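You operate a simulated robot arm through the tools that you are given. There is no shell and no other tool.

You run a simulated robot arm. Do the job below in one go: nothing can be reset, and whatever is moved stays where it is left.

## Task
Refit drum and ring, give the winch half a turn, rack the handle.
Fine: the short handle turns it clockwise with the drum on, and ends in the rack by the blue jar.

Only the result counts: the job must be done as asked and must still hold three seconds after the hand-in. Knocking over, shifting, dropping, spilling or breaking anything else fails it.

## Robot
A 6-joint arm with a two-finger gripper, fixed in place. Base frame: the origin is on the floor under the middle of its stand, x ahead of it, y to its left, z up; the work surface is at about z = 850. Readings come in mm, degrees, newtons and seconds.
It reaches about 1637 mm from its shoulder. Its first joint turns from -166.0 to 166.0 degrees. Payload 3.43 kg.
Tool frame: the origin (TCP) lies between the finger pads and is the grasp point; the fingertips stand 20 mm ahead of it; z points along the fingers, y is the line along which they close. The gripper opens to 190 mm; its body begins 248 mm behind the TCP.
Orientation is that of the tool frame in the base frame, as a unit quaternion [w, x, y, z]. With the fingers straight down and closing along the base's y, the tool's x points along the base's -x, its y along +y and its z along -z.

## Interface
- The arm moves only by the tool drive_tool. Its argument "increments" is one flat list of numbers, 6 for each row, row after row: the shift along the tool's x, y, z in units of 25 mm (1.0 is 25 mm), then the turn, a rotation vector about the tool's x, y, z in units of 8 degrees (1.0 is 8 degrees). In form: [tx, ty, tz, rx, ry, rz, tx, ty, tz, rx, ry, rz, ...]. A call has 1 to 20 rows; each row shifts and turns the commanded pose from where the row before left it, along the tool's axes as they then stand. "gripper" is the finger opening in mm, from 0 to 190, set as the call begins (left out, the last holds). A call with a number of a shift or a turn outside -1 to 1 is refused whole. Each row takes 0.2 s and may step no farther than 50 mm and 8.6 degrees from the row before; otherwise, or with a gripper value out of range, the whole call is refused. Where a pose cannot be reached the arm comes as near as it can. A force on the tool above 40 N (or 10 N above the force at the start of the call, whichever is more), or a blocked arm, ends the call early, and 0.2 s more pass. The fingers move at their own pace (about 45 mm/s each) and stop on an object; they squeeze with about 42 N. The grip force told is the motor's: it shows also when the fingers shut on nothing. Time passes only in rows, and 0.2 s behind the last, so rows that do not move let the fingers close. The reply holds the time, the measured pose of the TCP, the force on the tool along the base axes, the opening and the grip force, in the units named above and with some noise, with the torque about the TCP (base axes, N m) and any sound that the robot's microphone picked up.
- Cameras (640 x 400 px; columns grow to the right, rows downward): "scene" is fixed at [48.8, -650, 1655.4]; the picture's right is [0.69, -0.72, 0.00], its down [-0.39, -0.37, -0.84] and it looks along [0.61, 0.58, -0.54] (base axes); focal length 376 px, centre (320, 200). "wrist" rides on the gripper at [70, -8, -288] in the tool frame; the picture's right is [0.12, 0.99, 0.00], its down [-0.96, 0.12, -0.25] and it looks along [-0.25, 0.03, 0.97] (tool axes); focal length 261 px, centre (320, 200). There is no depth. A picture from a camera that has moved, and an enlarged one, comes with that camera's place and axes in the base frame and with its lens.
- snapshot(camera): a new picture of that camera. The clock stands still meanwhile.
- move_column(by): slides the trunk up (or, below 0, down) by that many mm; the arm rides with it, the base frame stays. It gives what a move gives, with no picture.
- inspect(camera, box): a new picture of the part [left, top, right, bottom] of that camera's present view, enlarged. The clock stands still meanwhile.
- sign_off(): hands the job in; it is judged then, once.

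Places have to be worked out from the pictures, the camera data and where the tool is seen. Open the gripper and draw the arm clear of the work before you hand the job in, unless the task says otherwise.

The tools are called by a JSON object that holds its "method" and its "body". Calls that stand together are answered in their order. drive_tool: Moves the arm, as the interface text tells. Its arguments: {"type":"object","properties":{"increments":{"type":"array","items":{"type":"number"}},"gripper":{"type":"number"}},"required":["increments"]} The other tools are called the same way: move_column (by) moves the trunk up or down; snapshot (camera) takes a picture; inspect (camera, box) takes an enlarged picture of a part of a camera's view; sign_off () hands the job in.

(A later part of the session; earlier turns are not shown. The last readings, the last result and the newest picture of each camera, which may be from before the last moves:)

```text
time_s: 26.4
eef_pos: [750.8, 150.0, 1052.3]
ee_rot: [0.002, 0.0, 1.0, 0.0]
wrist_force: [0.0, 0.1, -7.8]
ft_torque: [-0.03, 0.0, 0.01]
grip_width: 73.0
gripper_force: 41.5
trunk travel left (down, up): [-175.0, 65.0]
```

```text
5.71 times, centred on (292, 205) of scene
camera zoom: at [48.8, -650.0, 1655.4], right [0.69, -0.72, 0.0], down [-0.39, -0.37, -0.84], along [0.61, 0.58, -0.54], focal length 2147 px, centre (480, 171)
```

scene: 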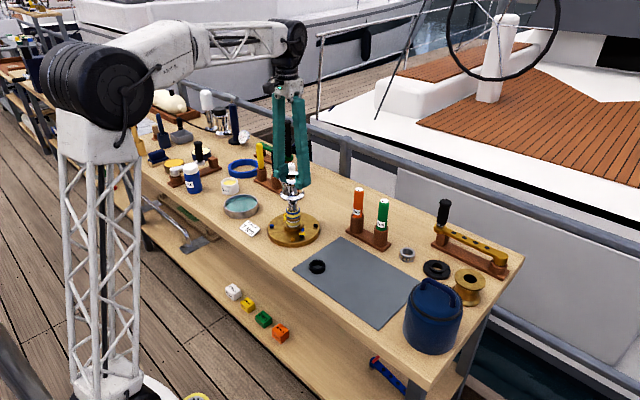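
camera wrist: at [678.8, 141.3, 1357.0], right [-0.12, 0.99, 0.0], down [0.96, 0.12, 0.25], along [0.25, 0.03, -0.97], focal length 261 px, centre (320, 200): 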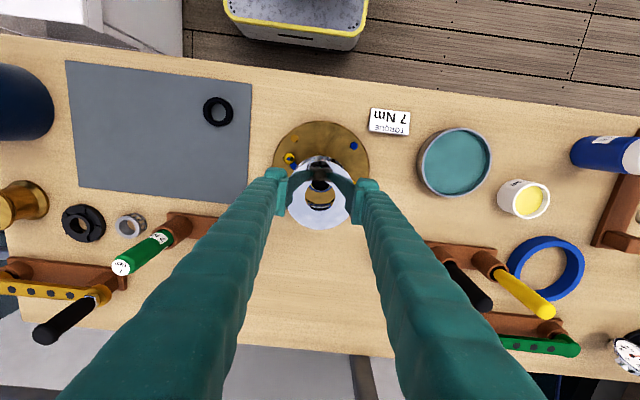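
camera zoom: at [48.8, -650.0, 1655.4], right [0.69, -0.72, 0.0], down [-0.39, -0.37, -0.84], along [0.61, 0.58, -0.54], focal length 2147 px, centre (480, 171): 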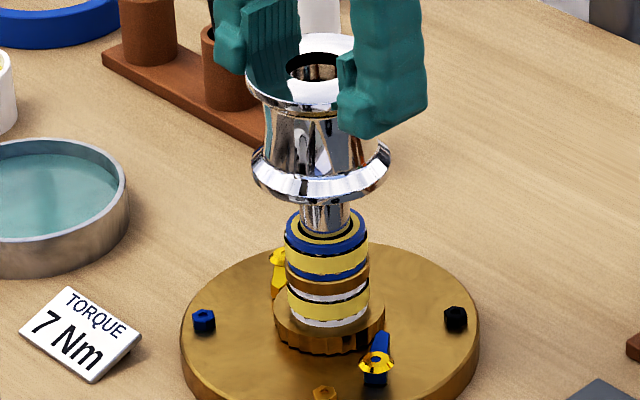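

{"method": "inspect", "body": {"camera": "scene", "box": [274, 190, 312, 232]}}

{"method": "inspect", "body": {"camera": "scene", "box": [274, 175, 312, 212]}}

```text
9.52 times, centred on (293, 211) of scene
camera zoom: at [48.8, -650.0, 1655.4], right [0.69, -0.72, 0.0], down [-0.39, -0.37, -0.84], along [0.61, 0.58, -0.54], focal length 3578 px, centre (577, 95)
```

zoom: 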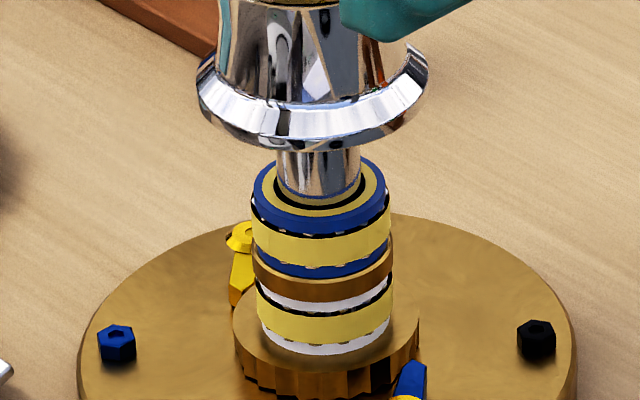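

```text
10.81 times, centred on (293, 194) of scene
camera zoom: at [48.8, -650.0, 1655.4], right [0.69, -0.72, 0.0], down [-0.39, -0.37, -0.84], along [0.61, 0.58, -0.54], focal length 4061 px, centre (612, 270)
```

zoom: 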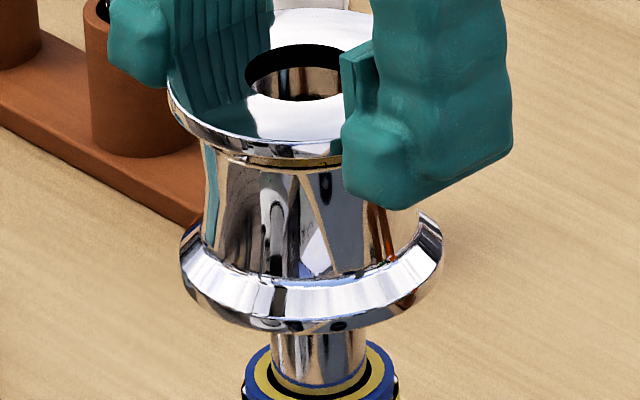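

{"method": "inspect", "body": {"camera": "wrist", "box": [300, 175, 340, 215]}}

{"method": "inspect", "body": {"camera": "wrist", "box": [280, 155, 360, 235]}}

```text
10.00 times, centred on (320, 195) of wrist
camera zoom: at [678.5, 142.7, 1339.4], right [-0.12, 0.99, 0.0], down [0.96, 0.12, 0.25], along [0.25, 0.03, -0.97], focal length 2606 px, centre (320, 250)
```

zoom: 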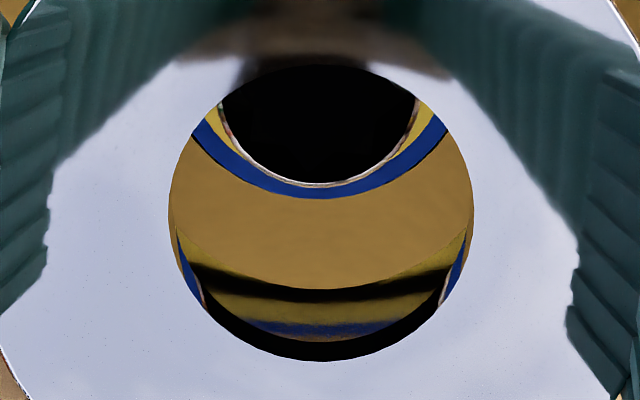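

```text
5.00 times, centred on (320, 195) of wrist
camera zoom: at [678.5, 142.7, 1339.4], right [-0.12, 0.99, 0.0], down [0.96, 0.12, 0.25], along [0.25, 0.03, -0.97], focal length 1303 px, centre (320, 225)
```

zoom: 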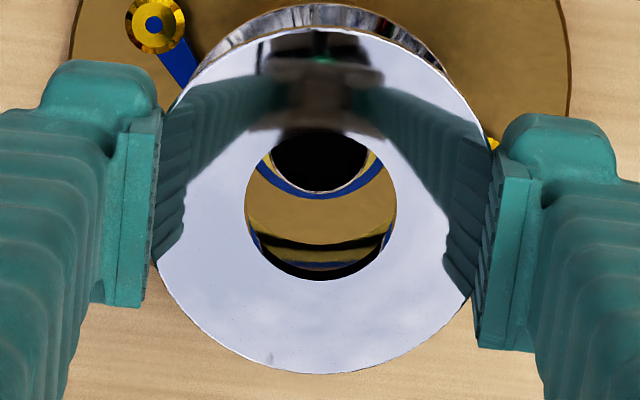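

{"method": "inspect", "body": {"camera": "wrist", "box": [240, 130, 400, 250]}}

{"method": "inspect", "body": {"camera": "wrist", "box": [285, 145, 355, 185]}}

```text
3.33 times, centred on (320, 190) of wrist
camera zoom: at [678.5, 142.7, 1339.4], right [-0.12, 0.99, 0.0], down [0.96, 0.12, 0.25], along [0.25, 0.03, -0.97], focal length 869 px, centre (320, 233)
```

zoom: 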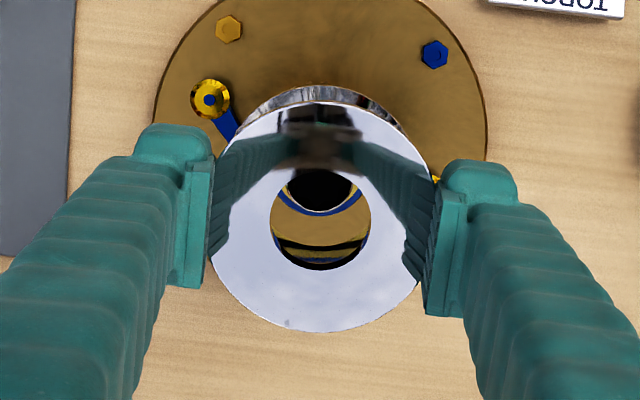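

```text
9.14 times, centred on (320, 165) of wrist
camera zoom: at [678.5, 142.7, 1339.4], right [-0.12, 0.99, 0.0], down [0.96, 0.12, 0.25], along [0.25, 0.03, -0.97], focal length 2383 px, centre (320, 520)
```

zoom: 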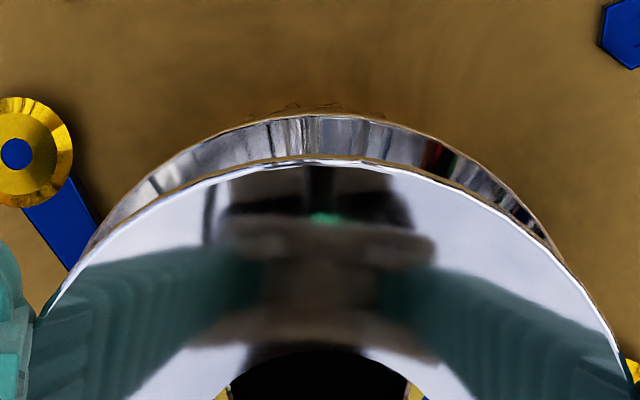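

The wrist view shows the spindle rim concentric to within about 0.5 mm, and the scene view hints at under 1 mm left. I apply a tiny correction and descend in small steps, watching the side forces.

{"method": "drive_tool", "body": {"increments": [-0.014, -0.014, 0.2, 0, 0, 0, 0, 0, 0.2, 0, 0, 0, 0, 0, 0.2, 0, 0, 0, 0, 0, 0.2, 0, 0, 0, 0, 0, 0.2, 0, 0, 0, 0, 0, 0.2, 0, 0, 0]}}

{"method": "drive_tool", "body": {"increments": [0, 0, 0.12, 0, 0, 0, 0, 0, 0.12, 0, 0, 0, 0, 0, 0.12, 0, 0, 0, 0, 0, 0.12, 0, 0, 0]}}

{"method": "inspect", "body": {"camera": "scene", "box": [262, 170, 322, 240]}}

{"method": "inspect", "body": {"camera": "wrist", "box": [280, 155, 360, 235]}}

```text
time_s: 27.8
eef_pos: [752.1, 150.8, 1021.2]
ee_rot: [0.002, 0.0, 1.0, 0.0]
wrist_force: [-0.6, 0.2, -7.7]
ft_torque: [0.03, -0.04, 0.02]
grip_width: 73.2
gripper_force: 42.1
trunk travel left (down, up): [-175.0, 65.0]
```

```text
time_s: 28.8
eef_pos: [750.9, 151.2, 1009.5]
ee_rot: [0.002, 0.0, 1.0, -0.001]
wrist_force: [0.4, 0.2, -7.6]
ft_torque: [-0.03, 0.0, -0.02]
grip_width: 72.9
gripper_force: 41.7
trunk travel left (down, up): [-175.0, 65.0]
```

```text
5.71 times, centred on (292, 205) of scene
camera zoom: at [48.8, -650.0, 1655.4], right [0.69, -0.72, 0.0], down [-0.39, -0.37, -0.84], along [0.61, 0.58, -0.54], focal length 2147 px, centre (480, 171)
```

zoom: 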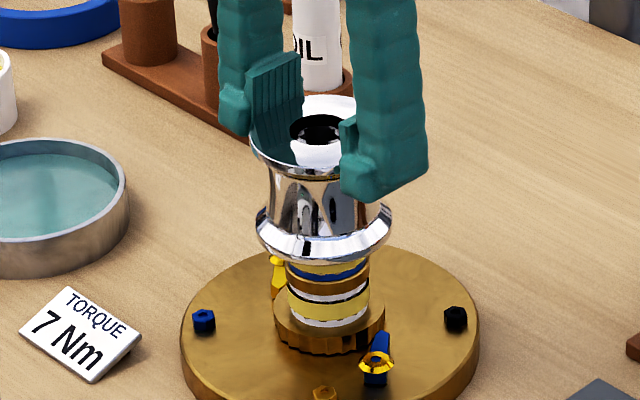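

```text
5.00 times, centred on (320, 195) of wrist
camera zoom: at [679.0, 143.2, 1297.4], right [-0.12, 0.99, 0.0], down [0.96, 0.12, 0.25], along [0.25, 0.03, -0.97], focal length 1303 px, centre (320, 225)
```

zoom: 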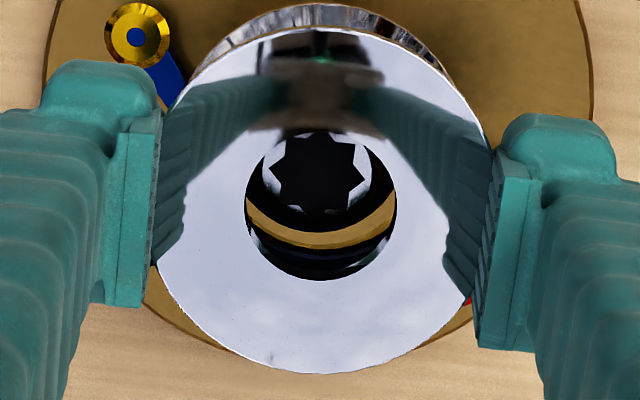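

{"method": "inspect", "body": {"camera": "wrist", "box": [300, 175, 340, 215]}}

```text
10.00 times, centred on (320, 195) of wrist
camera zoom: at [679.0, 143.2, 1297.4], right [-0.12, 0.99, 0.0], down [0.96, 0.12, 0.25], along [0.25, 0.03, -0.97], focal length 2606 px, centre (320, 250)
```

zoom: 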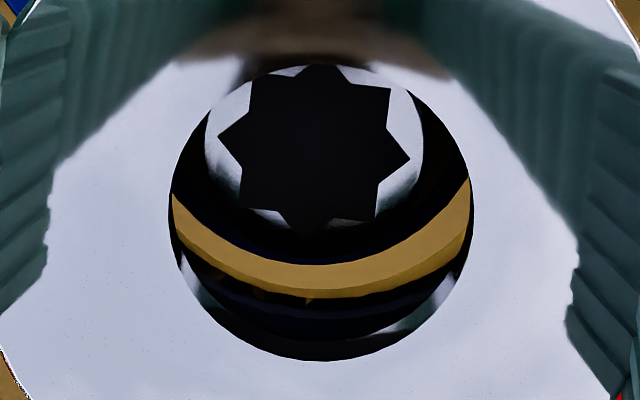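

The star socket centre appears about 0.75 mm toward -y of the drum axis, and x matches. I nudge -y and continue down in 3 mm steps over the bearings.

{"method": "drive_tool", "body": {"increments": [0, -0.028, 0, 0, 0, 0, 0, 0, 0.12, 0, 0, 0, 0, 0, 0.12, 0, 0, 0, 0, 0, 0.12, 0, 0, 0, 0, 0, 0.12, 0, 0, 0]}}

{"method": "drive_tool", "body": {"increments": [0, 0, 0.12, 0, 0, 0, 0, 0, 0.12, 0, 0, 0, 0, 0, 0.12, 0, 0, 0, 0, 0, 0.12, 0, 0, 0]}}

{"method": "inspect", "body": {"camera": "wrist", "box": [300, 175, 340, 215]}}

{"method": "inspect", "body": {"camera": "scene", "box": [262, 170, 322, 240]}}

```text
time_s: 30.0
eef_pos: [751.7, 150.1, 996.9]
ee_rot: [0.002, -0.001, 1.0, 0.001]
wrist_force: [0.9, 0.6, -7.7]
ft_torque: [-0.01, -0.03, 0.03]
grip_width: 73.0
gripper_force: 42.3
trunk travel left (down, up): [-175.0, 65.0]
```

```text
time_s: 31.0
eef_pos: [750.4, 149.6, 985.6]
ee_rot: [0.002, 0.0, 1.0, 0.0]
wrist_force: [-0.2, -0.4, -7.8]
ft_torque: [0.0, -0.02, -0.02]
grip_width: 73.1
gripper_force: 41.7
trunk travel left (down, up): [-175.0, 65.0]
```

```text
10.00 times, centred on (320, 195) of wrist
camera zoom: at [678.4, 142.0, 1273.0], right [-0.12, 0.99, 0.0], down [0.96, 0.12, 0.25], along [0.25, 0.03, -0.97], focal length 2606 px, centre (320, 250)
```

zoom: 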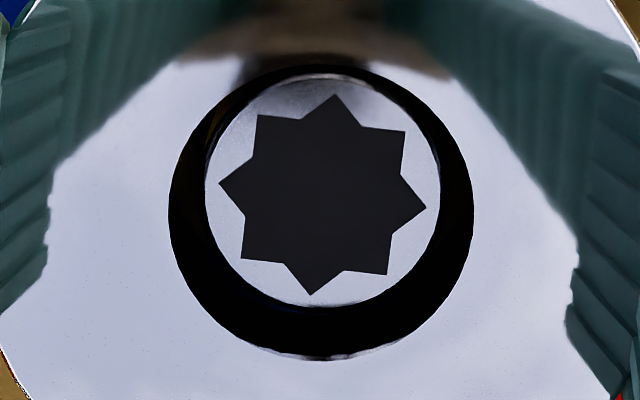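

```text
5.71 times, centred on (292, 205) of scene
camera zoom: at [48.8, -650.0, 1655.4], right [0.69, -0.72, 0.0], down [-0.39, -0.37, -0.84], along [0.61, 0.58, -0.54], focal length 2147 px, centre (480, 171)
```

zoom: 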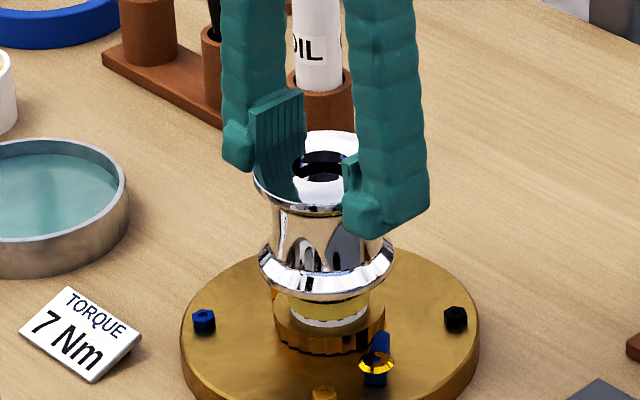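

The drum is sliding over the bearings with no side load. I continue down toward the seat.

{"method": "drive_tool", "body": {"increments": [-0.01, 0.01, 0.12, 0, 0, 0, 0, 0, 0.12, 0, 0, 0, 0, 0, 0.12, 0, 0, 0, 0, 0, 0.12, 0, 0, 0, 0, 0, 0.12, 0, 0, 0]}}

{"method": "drive_tool", "body": {"increments": [0, 0, 0.08, 0, 0, 0, 0, 0, 0.08, 0, 0, 0, 0, 0, 0.08, 0, 0, 0]}}

{"method": "inspect", "body": {"camera": "scene", "box": [262, 170, 322, 240]}}

```text
time_s: 32.2
eef_pos: [751.4, 148.7, 970.5]
ee_rot: [0.001, 0.0, 1.0, 0.0]
wrist_force: [0.5, -0.4, -7.8]
ft_torque: [0.0, -0.01, -0.06]
grip_width: 73.0
gripper_force: 42.1
trunk travel left (down, up): [-175.0, 65.0]
```

```text
time_s: 33.0
eef_pos: [752.9, 150.5, 964.9]
ee_rot: [0.002, 0.0, 1.0, 0.0]
wrist_force: [-0.1, 0.2, -8.2]
ft_torque: [0.01, -0.04, 0.01]
grip_width: 73.1
gripper_force: 42.1
trunk travel left (down, up): [-175.0, 65.0]
```

```text
5.71 times, centred on (292, 205) of scene
camera zoom: at [48.8, -650.0, 1655.4], right [0.69, -0.72, 0.0], down [-0.39, -0.37, -0.84], along [0.61, 0.58, -0.54], focal length 2147 px, centre (480, 171)
```

zoom: 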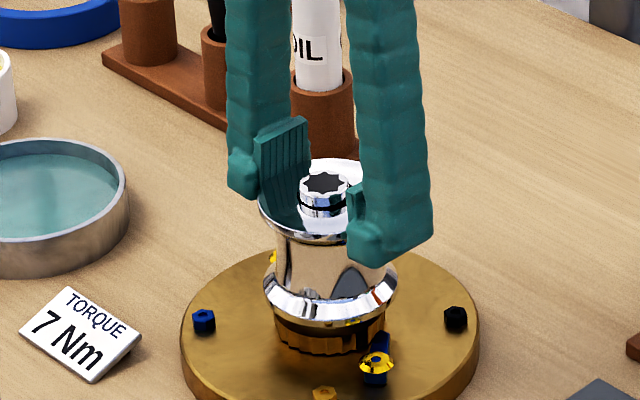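

{"method": "drive_tool", "body": {"increments": [0, 0, 0.08, 0, 0, 0, 0, 0, 0.08, 0, 0, 0, 0, 0, 0.08, 0, 0, 0]}}

{"method": "drive_tool", "body": {"increments": [0, 0, 0.06, 0, 0, 0, 0, 0, 0.06, 0, 0, 0, 0, 0, 0.06, 0, 0, 0]}}

{"method": "inspect", "body": {"camera": "scene", "box": [262, 170, 322, 240]}}

{"method": "inspect", "body": {"camera": "wrist", "box": [240, 130, 400, 250]}}

```text
time_s: 33.8
eef_pos: [752.2, 150.1, 958.7]
ee_rot: [0.002, 0.001, 1.0, 0.0]
wrist_force: [0.1, -0.7, -8.0]
ft_torque: [0.01, -0.02, -0.01]
grip_width: 73.2
gripper_force: 42.4
trunk travel left (down, up): [-175.0, 65.0]
```

```text
time_s: 34.6
eef_pos: [751.8, 149.4, 954.3]
ee_rot: [0.002, 0.0, 1.0, 0.0]
wrist_force: [0.4, 0.2, -8.7]
ft_torque: [0.02, 0.01, -0.03]
grip_width: 73.1
gripper_force: 41.7
trunk travel left (down, up): [-175.0, 65.0]
```

```text
5.71 times, centred on (292, 205) of scene
camera zoom: at [48.8, -650.0, 1655.4], right [0.69, -0.72, 0.0], down [-0.39, -0.37, -0.84], along [0.61, 0.58, -0.54], focal length 2147 px, centre (480, 171)
```

zoom: 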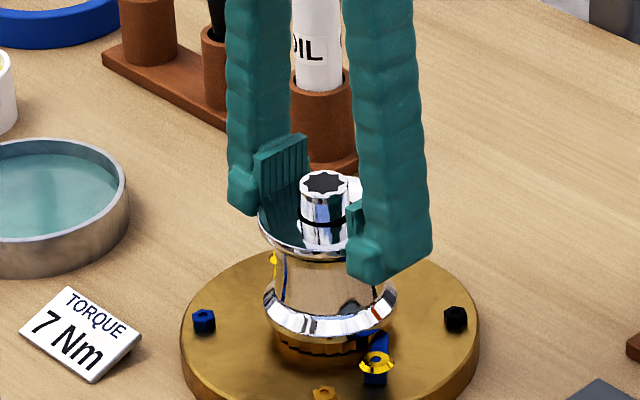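

```text
3.33 times, centred on (320, 190) of wrist
camera zoom: at [679.7, 141.6, 1241.4], right [-0.12, 0.99, 0.0], down [0.96, 0.12, 0.25], along [0.25, 0.03, -0.97], focal length 869 px, centre (320, 233)
```

zoom: 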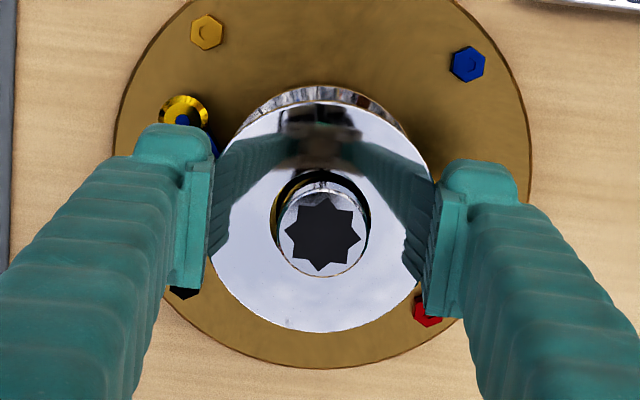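

{"method": "drive_tool", "body": {"increments": [0, 0, 0.06, 0, 0, 0, 0, 0, 0.06, 0, 0, 0, 0, 0, 0.06, 0, 0, 0]}}

{"method": "drive_tool", "body": {"increments": [0, 0, 0.06, 0, 0, 0, 0, 0, 0.06, 0, 0, 0]}}

{"method": "inspect", "body": {"camera": "scene", "box": [262, 170, 322, 240]}}

```text
time_s: 35.4
eef_pos: [751.4, 149.6, 953.4]
ee_rot: [0.003, 0.0, 1.0, 0.0]
wrist_force: [-1.4, -3.0, 36.8]
ft_torque: [-0.06, 0.0, 0.01]
grip_width: 73.7
gripper_force: 42.3
trunk travel left (down, up): [-175.0, 65.0]
```

```text
time_s: 36.0
eef_pos: [752.0, 149.2, 947.7]
ee_rot: [0.002, 0.0, 1.0, -0.001]
wrist_force: [7.0, -0.5, 36.8]
ft_torque: [0.0, -0.17, 0.01]
grip_width: 72.7
gripper_force: 42.1
trunk travel left (down, up): [-175.0, 65.0]
```

```text
5.71 times, centred on (292, 205) of scene
camera zoom: at [48.8, -650.0, 1655.4], right [0.69, -0.72, 0.0], down [-0.39, -0.37, -0.84], along [0.61, 0.58, -0.54], focal length 2147 px, centre (480, 171)
```

zoom: 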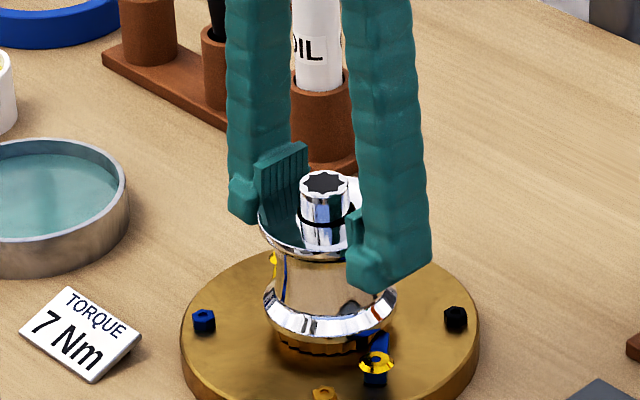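

Contact at TCP about 953: the drum has stopped on the collar and the pads slid slightly on it. I'll inspect closely whether it is fully seated before releasing.

{"method": "inspect", "body": {"camera": "scene", "box": [272, 195, 316, 240]}}

{"method": "inspect", "body": {"camera": "wrist", "box": [240, 130, 400, 250]}}

```text
8.89 times, centred on (294, 218) of scene
camera zoom: at [48.8, -650.0, 1655.4], right [0.69, -0.72, 0.0], down [-0.39, -0.37, -0.84], along [0.61, 0.58, -0.54], focal length 3339 px, centre (551, 44)
```

zoom: 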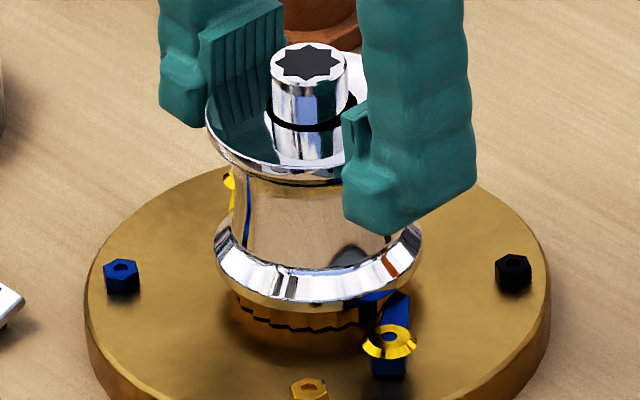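

```text
3.33 times, centred on (320, 190) of wrist
camera zoom: at [678.7, 141.4, 1235.2], right [-0.12, 0.99, 0.0], down [0.96, 0.12, 0.25], along [0.25, 0.03, -0.97], focal length 869 px, centre (320, 233)
```

zoom: 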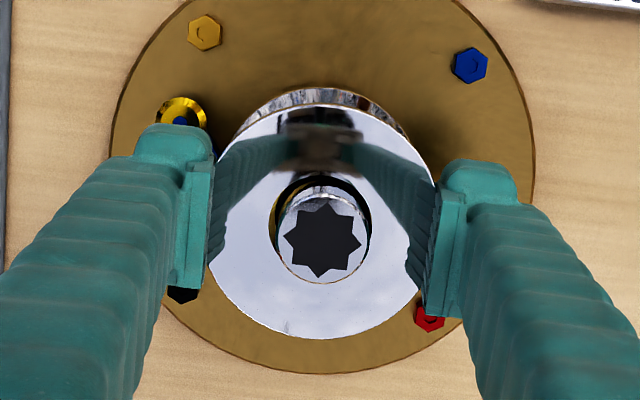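

The drum has seated on the collar, with the spindle protruding about 20 mm through it. I open the gripper and rise clear.

{"method": "drive_tool", "body": {"increments": [0, 0, 0, 0, 0, 0, 0, 0, 0, 0, 0, 0, 0, 0, 0, 0, 0, 0], "gripper": 110}}

{"method": "drive_tool", "body": {"increments": [0, 0, -0.6, 0, 0, 0, 0, 0, -1, 0, 0, 0, 0, 0, -1, 0, 0, 0, 0, 0, -1, 0, 0, 0, 0, 0, -1, 0, 0, 0, 0, 0, 0, 0, 0, 0]}}

{"method": "inspect", "body": {"camera": "scene", "box": [262, 180, 327, 250]}}

{"method": "snapshot", "body": {"camera": "wrist"}}

```text
time_s: 36.8
eef_pos: [751.8, 149.9, 946.5]
ee_rot: [0.002, 0.001, 1.0, 0.0]
wrist_force: [-0.4, -0.3, 0.1]
ft_torque: [0.02, -0.01, 0.0]
grip_width: 109.7
gripper_force: 0.0
trunk travel left (down, up): [-175.0, 65.0]
```

```text
time_s: 38.2
eef_pos: [751.2, 147.5, 1060.8]
ee_rot: [0.002, 0.0, 1.0, 0.0]
wrist_force: [0.1, 0.1, 0.1]
ft_torque: [-0.01, 0.01, 0.03]
grip_width: 110.1
gripper_force: 0.1
trunk travel left (down, up): [-175.0, 65.0]
```

```text
5.71 times, centred on (294, 215) of scene
camera zoom: at [48.8, -650.0, 1655.4], right [0.69, -0.72, 0.0], down [-0.39, -0.37, -0.84], along [0.61, 0.58, -0.54], focal length 2147 px, centre (466, 114)
```

zoom: 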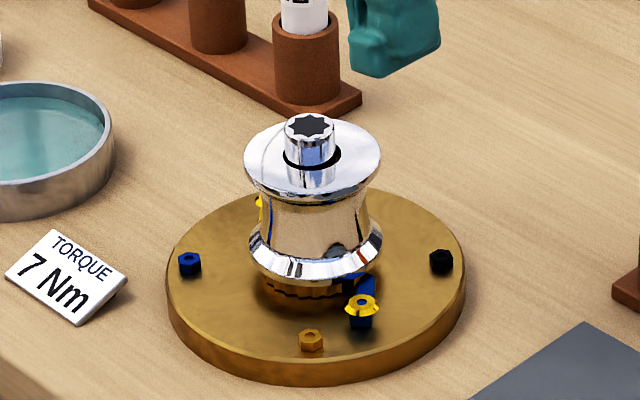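

```text
taken
camera wrist: at [679.5, 140.8, 1347.3], right [-0.12, 0.99, 0.0], down [0.96, 0.12, 0.25], along [0.25, 0.03, -0.97], focal length 261 px, centre (320, 200)
```

wrist: 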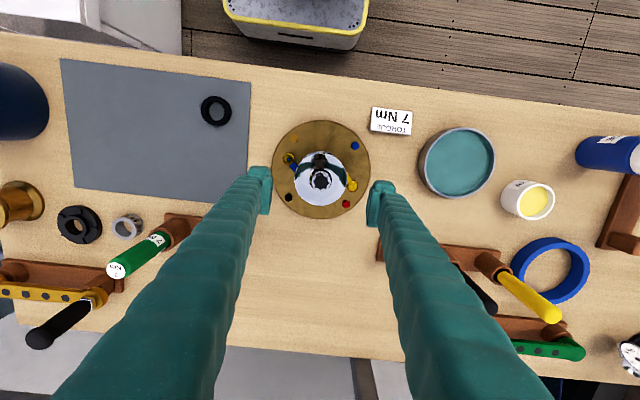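

The drum sits level on the winch. Now I go for the black ring on the mat near (666,-47), stopping above it for a close look.

{"method": "drive_tool", "body": {"increments": [0.373, -0.869, 0.1, 0, 0, 0, 0.373, -0.869, 0.1, 0, 0, 0, 0.373, -0.869, 0.1, 0, 0, 0, 0.373, -0.869, 0.3, 0, 0, 0, 0.373, -0.869, 0.3, 0, 0, 0, 0.373, -0.869, 0.4, 0, 0, 0, 0.373, -0.869, 0.4, 0, 0, 0, 0.373, -0.869, 0.4, 0, 0, 0, 0.373, -0.869, 0.4, 0, 0, 0, 0, 0, 0, 0, 0, 0], "gripper": 80}}

{"method": "drive_tool", "body": {"increments": [0, 0, 0, 0, 0, 0]}}

{"method": "inspect", "body": {"camera": "wrist", "box": [260, 140, 380, 240]}}

{"method": "inspect", "body": {"camera": "scene", "box": [290, 220, 350, 290]}}

```text
time_s: 40.4
eef_pos: [670.2, -44.7, 1000.4]
ee_rot: [0.002, 0.0, 1.0, 0.0]
wrist_force: [0.5, 0.6, -0.4]
ft_torque: [-0.02, -0.02, -0.01]
grip_width: 79.9
gripper_force: 0.0
trunk travel left (down, up): [-175.0, 65.0]
```

```text
time_s: 40.8
eef_pos: [670.8, -46.0, 1000.4]
ee_rot: [0.002, 0.0, 1.0, -0.001]
wrist_force: [0.7, 0.3, 0.6]
ft_torque: [0.04, 0.0, -0.01]
grip_width: 80.0
gripper_force: 0.1
trunk travel left (down, up): [-175.0, 65.0]
```

```text
4.00 times, centred on (320, 190) of wrist
camera zoom: at [598.2, -53.5, 1287.9], right [-0.12, 0.99, 0.0], down [0.96, 0.12, 0.25], along [0.25, 0.03, -0.97], focal length 1043 px, centre (320, 240)
```

zoom: 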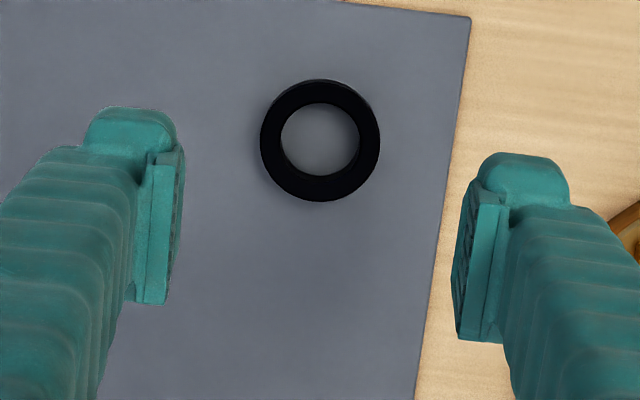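

```text
5.71 times, centred on (320, 255) of scene
camera zoom: at [48.8, -650.0, 1655.4], right [0.69, -0.72, 0.0], down [-0.39, -0.37, -0.84], along [0.61, 0.58, -0.54], focal length 2147 px, centre (320, -114)
```

zoom: 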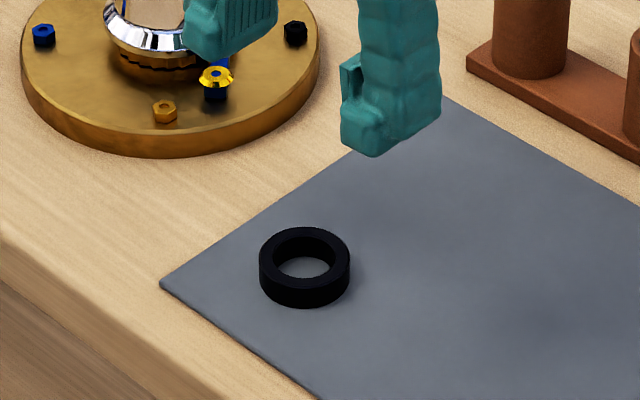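

The ring is about 2.5 mm toward -x of the TCP. I correct that along with the small tool tilt, then descend to just above it.

{"method": "drive_tool", "body": {"increments": [0.096, 0.03, 0, 0, 0.029, 0, 0, 0, 0.9, 0, 0, 0, 0, 0, 0.9, 0, 0, 0, 0, 0, 0.9, 0, 0, 0, 0, 0, 0.9, 0, 0, 0, 0, 0, 0, 0, 0, 0]}}

{"method": "inspect", "body": {"camera": "wrist", "box": [260, 140, 380, 240]}}

{"method": "inspect", "body": {"camera": "scene", "box": [290, 230, 350, 290]}}

```text
time_s: 42.2
eef_pos: [666.0, -44.4, 909.3]
ee_rot: [-0.001, 0.0, 1.0, 0.0]
wrist_force: [-0.5, -0.1, 0.4]
ft_torque: [0.0, -0.04, -0.02]
grip_width: 80.0
gripper_force: 0.0
trunk travel left (down, up): [-175.0, 65.0]
```

```text
4.00 times, centred on (320, 190) of wrist
camera zoom: at [595.2, -53.1, 1196.4], right [-0.12, 0.99, 0.0], down [0.96, 0.12, 0.25], along [0.25, 0.03, -0.97], focal length 1043 px, centre (320, 240)
```

zoom: 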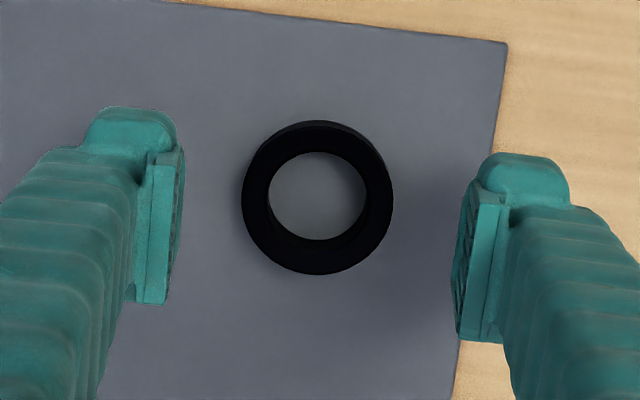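

```text
6.67 times, centred on (320, 260) of scene
camera zoom: at [48.8, -650.0, 1655.4], right [0.69, -0.72, 0.0], down [-0.39, -0.37, -0.84], along [0.61, 0.58, -0.54], focal length 2504 px, centre (320, -200)
```

zoom: 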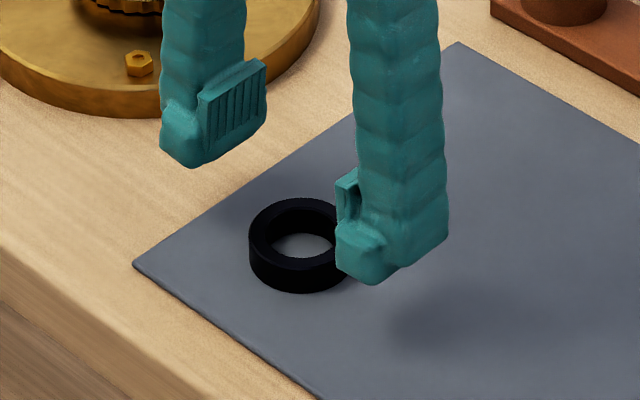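

{"method": "drive_tool", "body": {"increments": [-0.03, -0.01, 0.5, 0, 0, 0, 0, 0, 0.5, 0, 0, 0, 0, 0, 0.3, 0, 0, 0, 0, 0, 0, 0, 0, 0]}}

{"method": "drive_tool", "body": {"increments": [0, 0, 0, 0, 0, 0]}}

{"method": "inspect", "body": {"camera": "scene", "box": [290, 230, 350, 290]}}

{"method": "inspect", "body": {"camera": "wrist", "box": [260, 140, 380, 240]}}

```text
time_s: 43.2
eef_pos: [666.8, -45.2, 875.8]
ee_rot: [0.0, 0.0, 1.0, -0.001]
wrist_force: [-0.8, -1.0, -0.5]
ft_torque: [0.0, 0.02, -0.03]
grip_width: 80.1
gripper_force: 0.1
trunk travel left (down, up): [-175.0, 65.0]
```

```text
time_s: 43.6
eef_pos: [667.0, -46.2, 875.2]
ee_rot: [0.0, 0.0, 1.0, 0.0]
wrist_force: [-0.1, 0.4, 0.8]
ft_torque: [0.0, -0.02, 0.0]
grip_width: 79.9
gripper_force: 0.1
trunk travel left (down, up): [-175.0, 65.0]
```

```text
6.67 times, centred on (320, 260) of scene
camera zoom: at [48.8, -650.0, 1655.4], right [0.69, -0.72, 0.0], down [-0.39, -0.37, -0.84], along [0.61, 0.58, -0.54], focal length 2504 px, centre (320, -200)
```

zoom: 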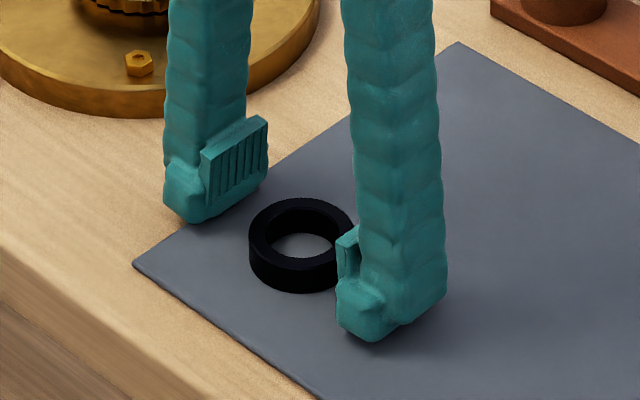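

```text
4.00 times, centred on (320, 190) of wrist
camera zoom: at [595.5, -53.5, 1162.8], right [-0.12, 0.99, 0.0], down [0.96, 0.12, 0.25], along [0.25, 0.03, -0.97], focal length 1043 px, centre (320, 240)
```

zoom: 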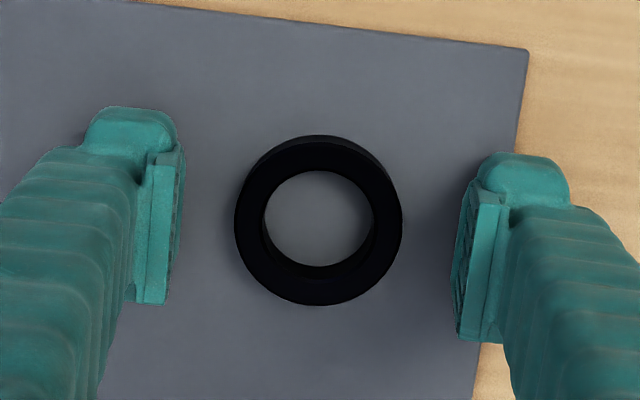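

{"method": "drive_tool", "body": {"increments": [0, 0, 0.06, 0, 0, 0, 0, 0, 0, 0, 0, 0]}}

{"method": "drive_tool", "body": {"increments": [0, 0, 0, 0, 0, 0, 0, 0, 0, 0, 0, 0, 0, 0, 0, 0, 0, 0, 0, 0, 0, 0, 0, 0], "gripper": 20}}

{"method": "inspect", "body": {"camera": "wrist", "box": [260, 140, 380, 240]}}

{"method": "inspect", "body": {"camera": "scene", "box": [290, 230, 350, 290]}}

```text
time_s: 44.2
eef_pos: [665.4, -45.3, 873.9]
ee_rot: [0.0, 0.0, 1.0, 0.0]
wrist_force: [1.0, -0.4, 0.3]
ft_torque: [-0.04, 0.02, 0.0]
grip_width: 79.9
gripper_force: 0.0
trunk travel left (down, up): [-175.0, 65.0]
```

```text
time_s: 45.2
eef_pos: [666.3, -44.8, 874.2]
ee_rot: [0.0, 0.0, 1.0, 0.0]
wrist_force: [0.6, 0.5, 4.1]
ft_torque: [0.06, 0.0, -0.02]
grip_width: 42.9
gripper_force: 42.2
trunk travel left (down, up): [-175.0, 65.0]
```

```text
4.00 times, centred on (320, 190) of wrist
camera zoom: at [595.1, -53.2, 1161.6], right [-0.12, 0.99, 0.0], down [0.96, 0.12, 0.25], along [0.25, 0.03, -0.97], focal length 1043 px, centre (320, 240)
```

zoom: 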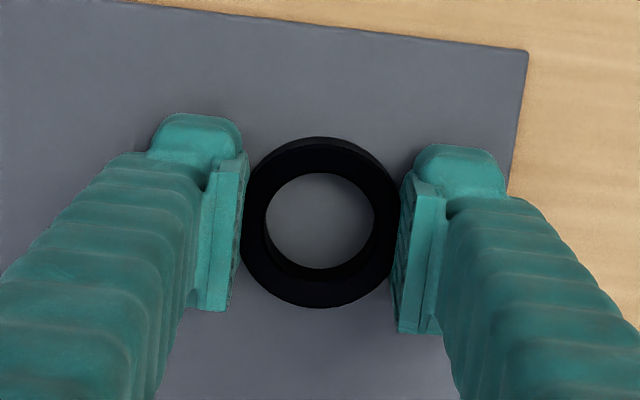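

```text
6.67 times, centred on (320, 260) of scene
camera zoom: at [48.8, -650.0, 1655.4], right [0.69, -0.72, 0.0], down [-0.39, -0.37, -0.84], along [0.61, 0.58, -0.54], focal length 2504 px, centre (320, -200)
```

zoom: 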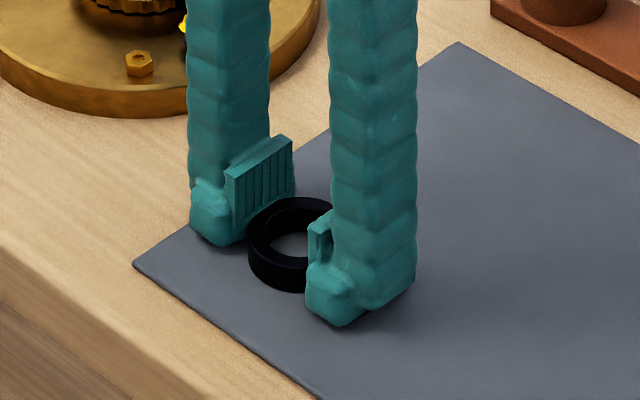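

The ring is gripped, reading 42.9 mm (the same offset as with the drum). I lift gently and check the hold.

{"method": "drive_tool", "body": {"increments": [0, 0, -0.08, 0, 0, 0, 0, 0, -0.12, 0, 0, 0, 0, 0, -0.2, 0, 0, 0, 0, 0, -0.2, 0, 0, 0, 0, 0, -0.2, 0, 0, 0, 0, 0, -0.2, 0, 0, 0, 0, 0, 0, 0, 0, 0]}}

{"method": "inspect", "body": {"camera": "wrist", "box": [260, 140, 380, 240]}}

{"method": "inspect", "body": {"camera": "scene", "box": [290, 220, 350, 280]}}

```text
time_s: 46.8
eef_pos: [665.8, -45.1, 901.1]
ee_rot: [0.0, 0.0, 1.0, 0.0]
wrist_force: [0.0, 0.6, 0.1]
ft_torque: [0.0, 0.02, -0.01]
grip_width: 43.2
gripper_force: 41.9
trunk travel left (down, up): [-175.0, 65.0]
```

```text
4.00 times, centred on (320, 190) of wrist
camera zoom: at [595.2, -52.2, 1187.7], right [-0.12, 0.99, 0.0], down [0.96, 0.12, 0.25], along [0.25, 0.03, -0.97], focal length 1043 px, centre (320, 240)
```

zoom: 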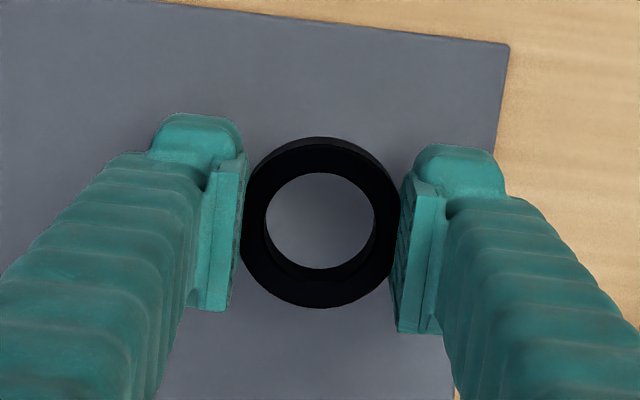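

```text
6.67 times, centred on (320, 250) of scene
camera zoom: at [48.8, -650.0, 1655.4], right [0.69, -0.72, 0.0], down [-0.39, -0.37, -0.84], along [0.61, 0.58, -0.54], focal length 2504 px, centre (320, -133)
```

zoom: 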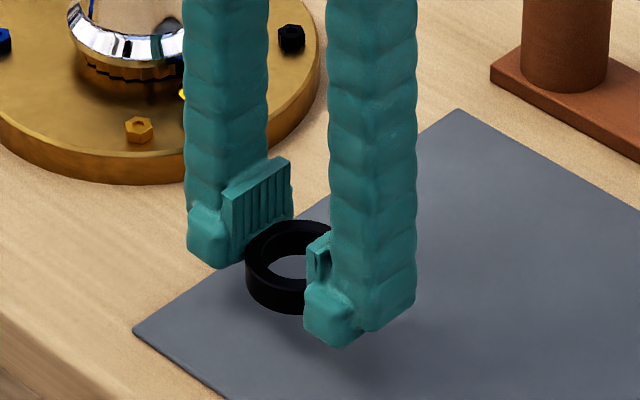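

The ring is held. I raise it and carry it over to above the spindle.

{"method": "drive_tool", "body": {"increments": [0, 0, -0.4, 0, 0, 0, 0, 0, -0.6, 0, 0, 0, 0, 0, -0.7, 0, 0, 0, 0, 0, -0.7, 0, 0, 0, 0, 0, -0.7, 0, 0, 0, 0, 0, -0.7, 0, 0, 0, 0, 0, -0.6, 0, 0, 0, 0, 0, -0.4, 0, 0, 0, -0.15, 0.35, 0, 0, 0, 0, -0.3, 0.7, 0, 0, 0, 0, -0.4, 0.92, 0, 0, 0, 0, -0.4, 0.92, 0, 0, 0, 0, -0.4, 0.92, 0, 0, 0, 0, -0.4, 0.92, 0, 0, 0, 0, -0.4, 0.92, 0, 0, 0, 0, -0.4, 0.92, 0, 0, 0, 0, -0.33, 0.72, 0, 0, 0, 0, -0.15, 0.35, 0, 0, 0, 0, -0.05, 0.15, 0, 0, 0, 0, 0, 0, 0, 0, 0, 0]}}

{"method": "drive_tool", "body": {"increments": [0, 0, 0, 0, 0, 0]}}

{"method": "inspect", "body": {"camera": "wrist", "box": [260, 140, 380, 240]}}

{"method": "inspect", "body": {"camera": "scene", "box": [262, 170, 322, 240]}}

```text
time_s: 51.0
eef_pos: [749.9, 151.9, 1018.2]
ee_rot: [0.0, 0.0, 1.0, 0.0]
wrist_force: [0.0, 0.0, -1.0]
ft_torque: [0.07, -0.01, -0.01]
grip_width: 42.8
gripper_force: 42.1
trunk travel left (down, up): [-175.0, 65.0]
```

```text
time_s: 51.4
eef_pos: [749.9, 149.7, 1020.7]
ee_rot: [0.0, 0.0, 1.0, 0.0]
wrist_force: [-0.3, 0.0, -0.4]
ft_torque: [0.02, 0.02, 0.02]
grip_width: 42.9
gripper_force: 41.8
trunk travel left (down, up): [-175.0, 65.0]
```

```text
4.00 times, centred on (320, 190) of wrist
camera zoom: at [678.9, 142.6, 1307.2], right [-0.12, 0.99, 0.0], down [0.96, 0.12, 0.25], along [0.25, 0.03, -0.97], focal length 1043 px, centre (320, 240)
```

zoom: 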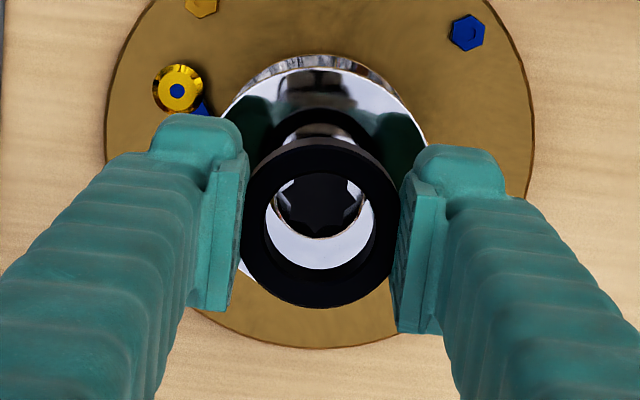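

```text
5.71 times, centred on (292, 205) of scene
camera zoom: at [48.8, -650.0, 1655.4], right [0.69, -0.72, 0.0], down [-0.39, -0.37, -0.84], along [0.61, 0.58, -0.54], focal length 2147 px, centre (480, 171)
```

zoom: 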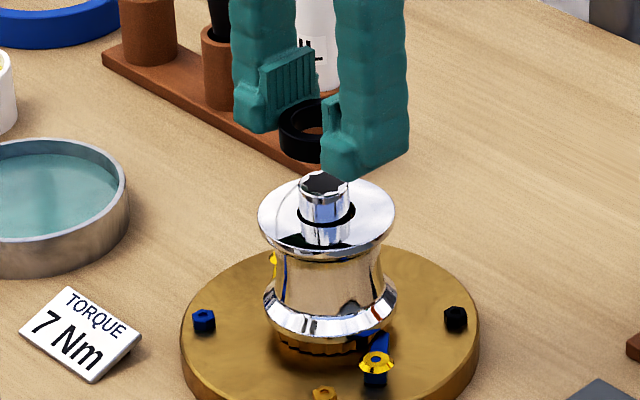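

{"method": "inspect", "body": {"camera": "wrist", "box": [300, 175, 340, 215]}}

```text
10.00 times, centred on (320, 195) of wrist
camera zoom: at [678.9, 142.6, 1307.2], right [-0.12, 0.99, 0.0], down [0.96, 0.12, 0.25], along [0.25, 0.03, -0.97], focal length 2606 px, centre (320, 250)
```

zoom: 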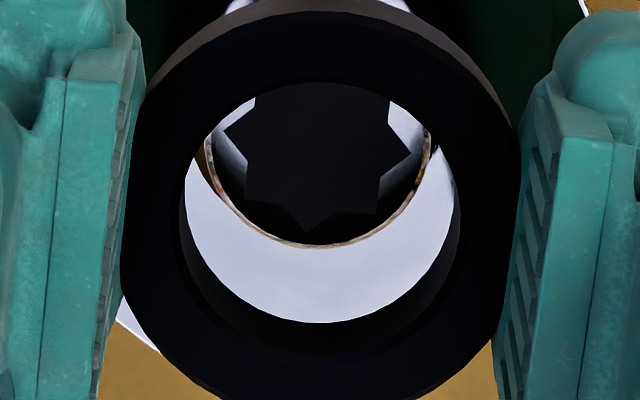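

The ring is slightly toward +x of the spindle, by about 1.4 mm. I correct and lower to just above the spindle top, then re-measure.

{"method": "drive_tool", "body": {"increments": [0.056, -0.016, 0.2, 0, 0, 0, 0, 0, 0.2, 0, 0, 0, 0, 0, 0.2, 0, 0, 0, 0, 0, 0.1, 0, 0, 0, 0, 0, 0, 0, 0, 0]}}

{"method": "inspect", "body": {"camera": "wrist", "box": [300, 175, 340, 215]}}

{"method": "inspect", "body": {"camera": "scene", "box": [274, 180, 312, 222]}}

```text
time_s: 52.6
eef_pos: [750.0, 150.5, 1002.2]
ee_rot: [0.0, 0.0, 1.0, 0.0]
wrist_force: [0.1, -1.0, -0.9]
ft_torque: [0.05, 0.0, -0.01]
grip_width: 42.9
gripper_force: 41.9
trunk travel left (down, up): [-175.0, 65.0]
```

```text
10.00 times, centred on (320, 195) of wrist
camera zoom: at [678.2, 142.7, 1289.6], right [-0.12, 0.99, 0.0], down [0.96, 0.12, 0.25], along [0.25, 0.03, -0.97], focal length 2606 px, centre (320, 250)
```

zoom: 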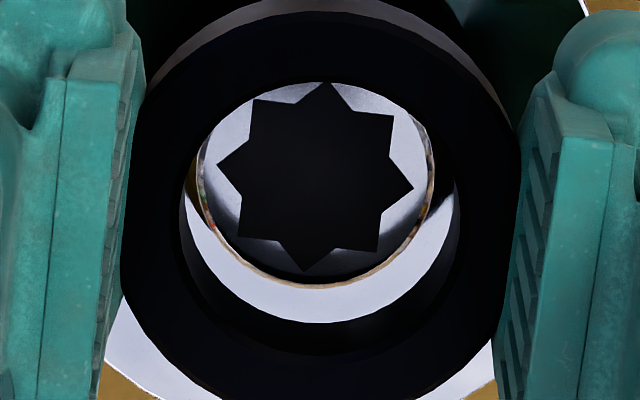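

```text
9.52 times, centred on (293, 201) of scene
camera zoom: at [48.8, -650.0, 1655.4], right [0.69, -0.72, 0.0], down [-0.39, -0.37, -0.84], along [0.61, 0.58, -0.54], focal length 3578 px, centre (577, 190)
```

zoom: 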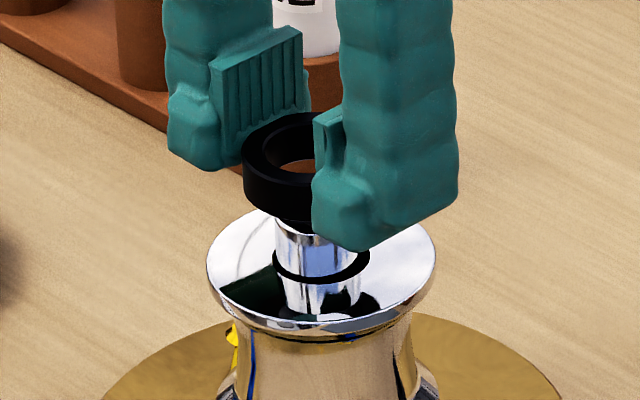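

{"method": "drive_tool", "body": {"increments": [0.016, -0.028, 0.1, 0, 0, 0, 0, 0, 0.06, 0, 0, 0, 0, 0, 0, 0, 0, 0]}}

{"method": "inspect", "body": {"camera": "wrist", "box": [300, 175, 340, 215]}}

```text
time_s: 53.4
eef_pos: [749.9, 149.6, 998.0]
ee_rot: [-0.001, 0.0, 1.0, 0.0]
wrist_force: [0.0, 0.2, -1.1]
ft_torque: [0.01, 0.0, -0.02]
grip_width: 42.8
gripper_force: 41.7
trunk travel left (down, up): [-175.0, 65.0]
```

```text
10.00 times, centred on (320, 195) of wrist
camera zoom: at [678.4, 141.8, 1286.1], right [-0.12, 0.99, 0.0], down [0.96, 0.12, 0.25], along [0.25, 0.03, -0.97], focal length 2606 px, centre (320, 250)
```

zoom: 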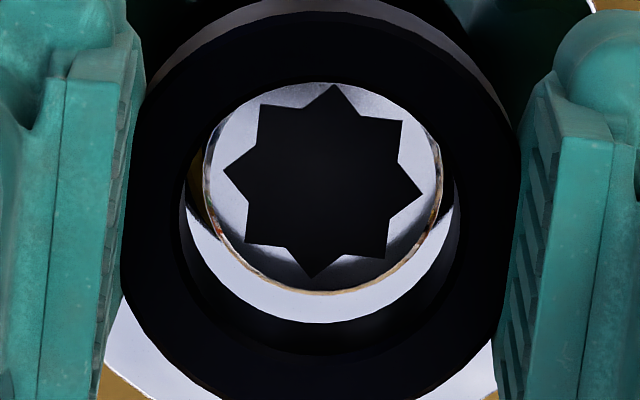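

{"method": "drive_tool", "body": {"increments": [0.04, 0.008, 0, 0, 0, 0, 0, 0, 0, 0, 0, 0]}}

{"method": "inspect", "body": {"camera": "wrist", "box": [300, 175, 340, 215]}}

```text
time_s: 54.0
eef_pos: [748.2, 151.1, 999.7]
ee_rot: [0.0, 0.0, 1.0, 0.0]
wrist_force: [-0.4, -0.5, -0.6]
ft_torque: [0.0, -0.01, -0.02]
grip_width: 42.8
gripper_force: 41.9
trunk travel left (down, up): [-175.0, 65.0]
```

```text
10.00 times, centred on (320, 195) of wrist
camera zoom: at [677.8, 141.7, 1286.6], right [-0.12, 0.99, 0.0], down [0.96, 0.12, 0.25], along [0.25, 0.03, -0.97], focal length 2606 px, centre (320, 250)
```

zoom: 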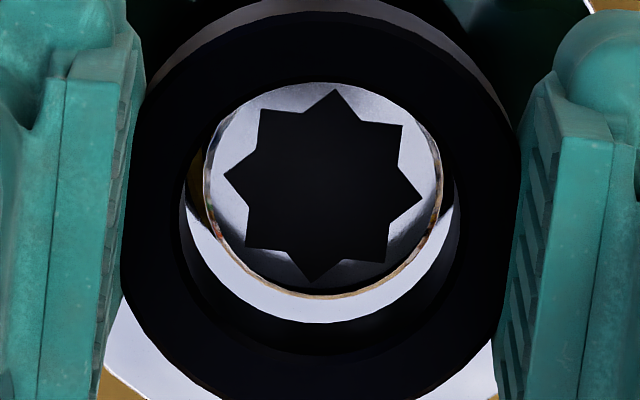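

{"method": "drive_tool", "body": {"increments": [0.02, 0, 0.06, 0, 0, 0, 0, 0, 0.06, 0, 0, 0, 0, 0, 0.06, 0, 0, 0, 0, 0, 0.06, 0, 0, 0, 0, 0, 0, 0, 0, 0]}}

{"method": "inspect", "body": {"camera": "wrist", "box": [300, 175, 340, 215]}}

{"method": "inspect", "body": {"camera": "scene", "box": [274, 180, 312, 222]}}

```text
time_s: 55.2
eef_pos: [748.1, 148.9, 991.7]
ee_rot: [0.0, 0.0, 1.0, -0.001]
wrist_force: [-0.2, 0.3, 2.5]
ft_torque: [0.02, -0.03, 0.01]
grip_width: 42.9
gripper_force: 42.1
trunk travel left (down, up): [-175.0, 65.0]
```

```text
10.00 times, centred on (320, 195) of wrist
camera zoom: at [676.3, 141.0, 1279.5], right [-0.12, 0.99, 0.0], down [0.96, 0.12, 0.25], along [0.25, 0.03, -0.97], focal length 2606 px, centre (320, 250)
```

zoom: 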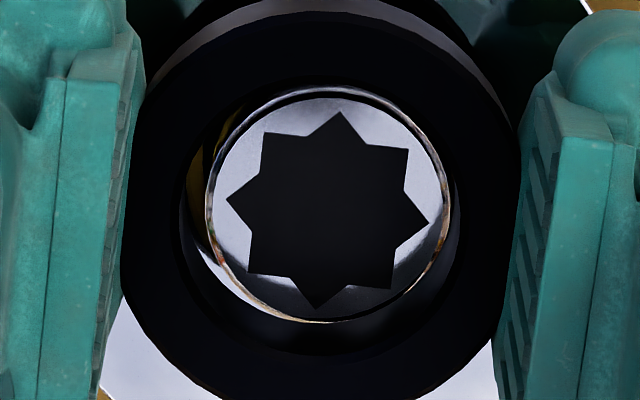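

```text
9.52 times, centred on (293, 201) of scene
camera zoom: at [48.8, -650.0, 1655.4], right [0.69, -0.72, 0.0], down [-0.39, -0.37, -0.84], along [0.61, 0.58, -0.54], focal length 3578 px, centre (577, 190)
```

zoom: 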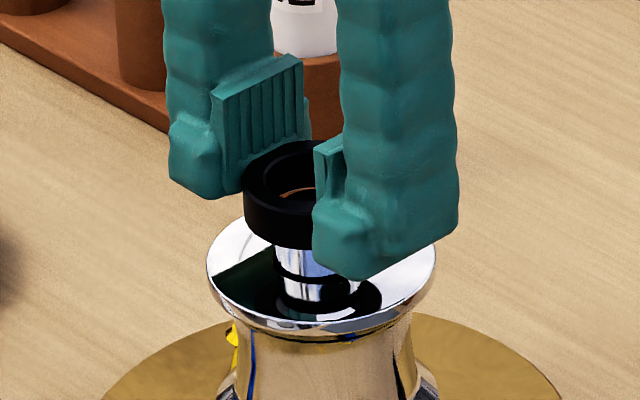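

{"method": "drive_tool", "body": {"increments": [-0.03, 0.03, 0, 0, 0, 0, 0, 0, 0, 0, 0, 0]}}

{"method": "inspect", "body": {"camera": "wrist", "box": [300, 175, 340, 215]}}

```text
time_s: 55.8
eef_pos: [747.9, 149.8, 991.6]
ee_rot: [-0.001, 0.0, 1.0, 0.0]
wrist_force: [-2.1, -1.2, 5.8]
ft_torque: [0.0, -0.07, -0.03]
grip_width: 42.7
gripper_force: 42.5
trunk travel left (down, up): [-175.0, 65.0]
```

```text
10.00 times, centred on (320, 195) of wrist
camera zoom: at [677.3, 142.1, 1279.4], right [-0.12, 0.99, 0.0], down [0.96, 0.12, 0.25], along [0.25, 0.03, -0.97], focal length 2606 px, centre (320, 250)
```

zoom: 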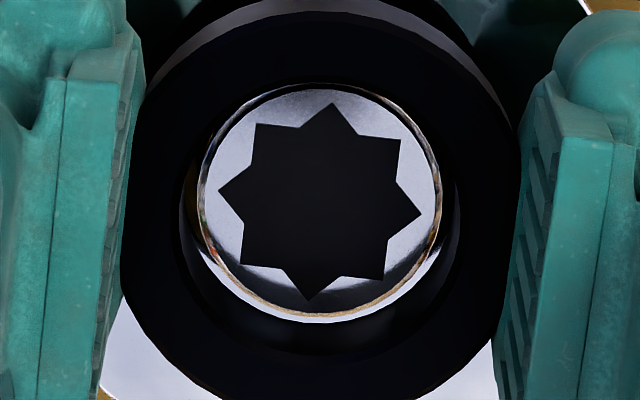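

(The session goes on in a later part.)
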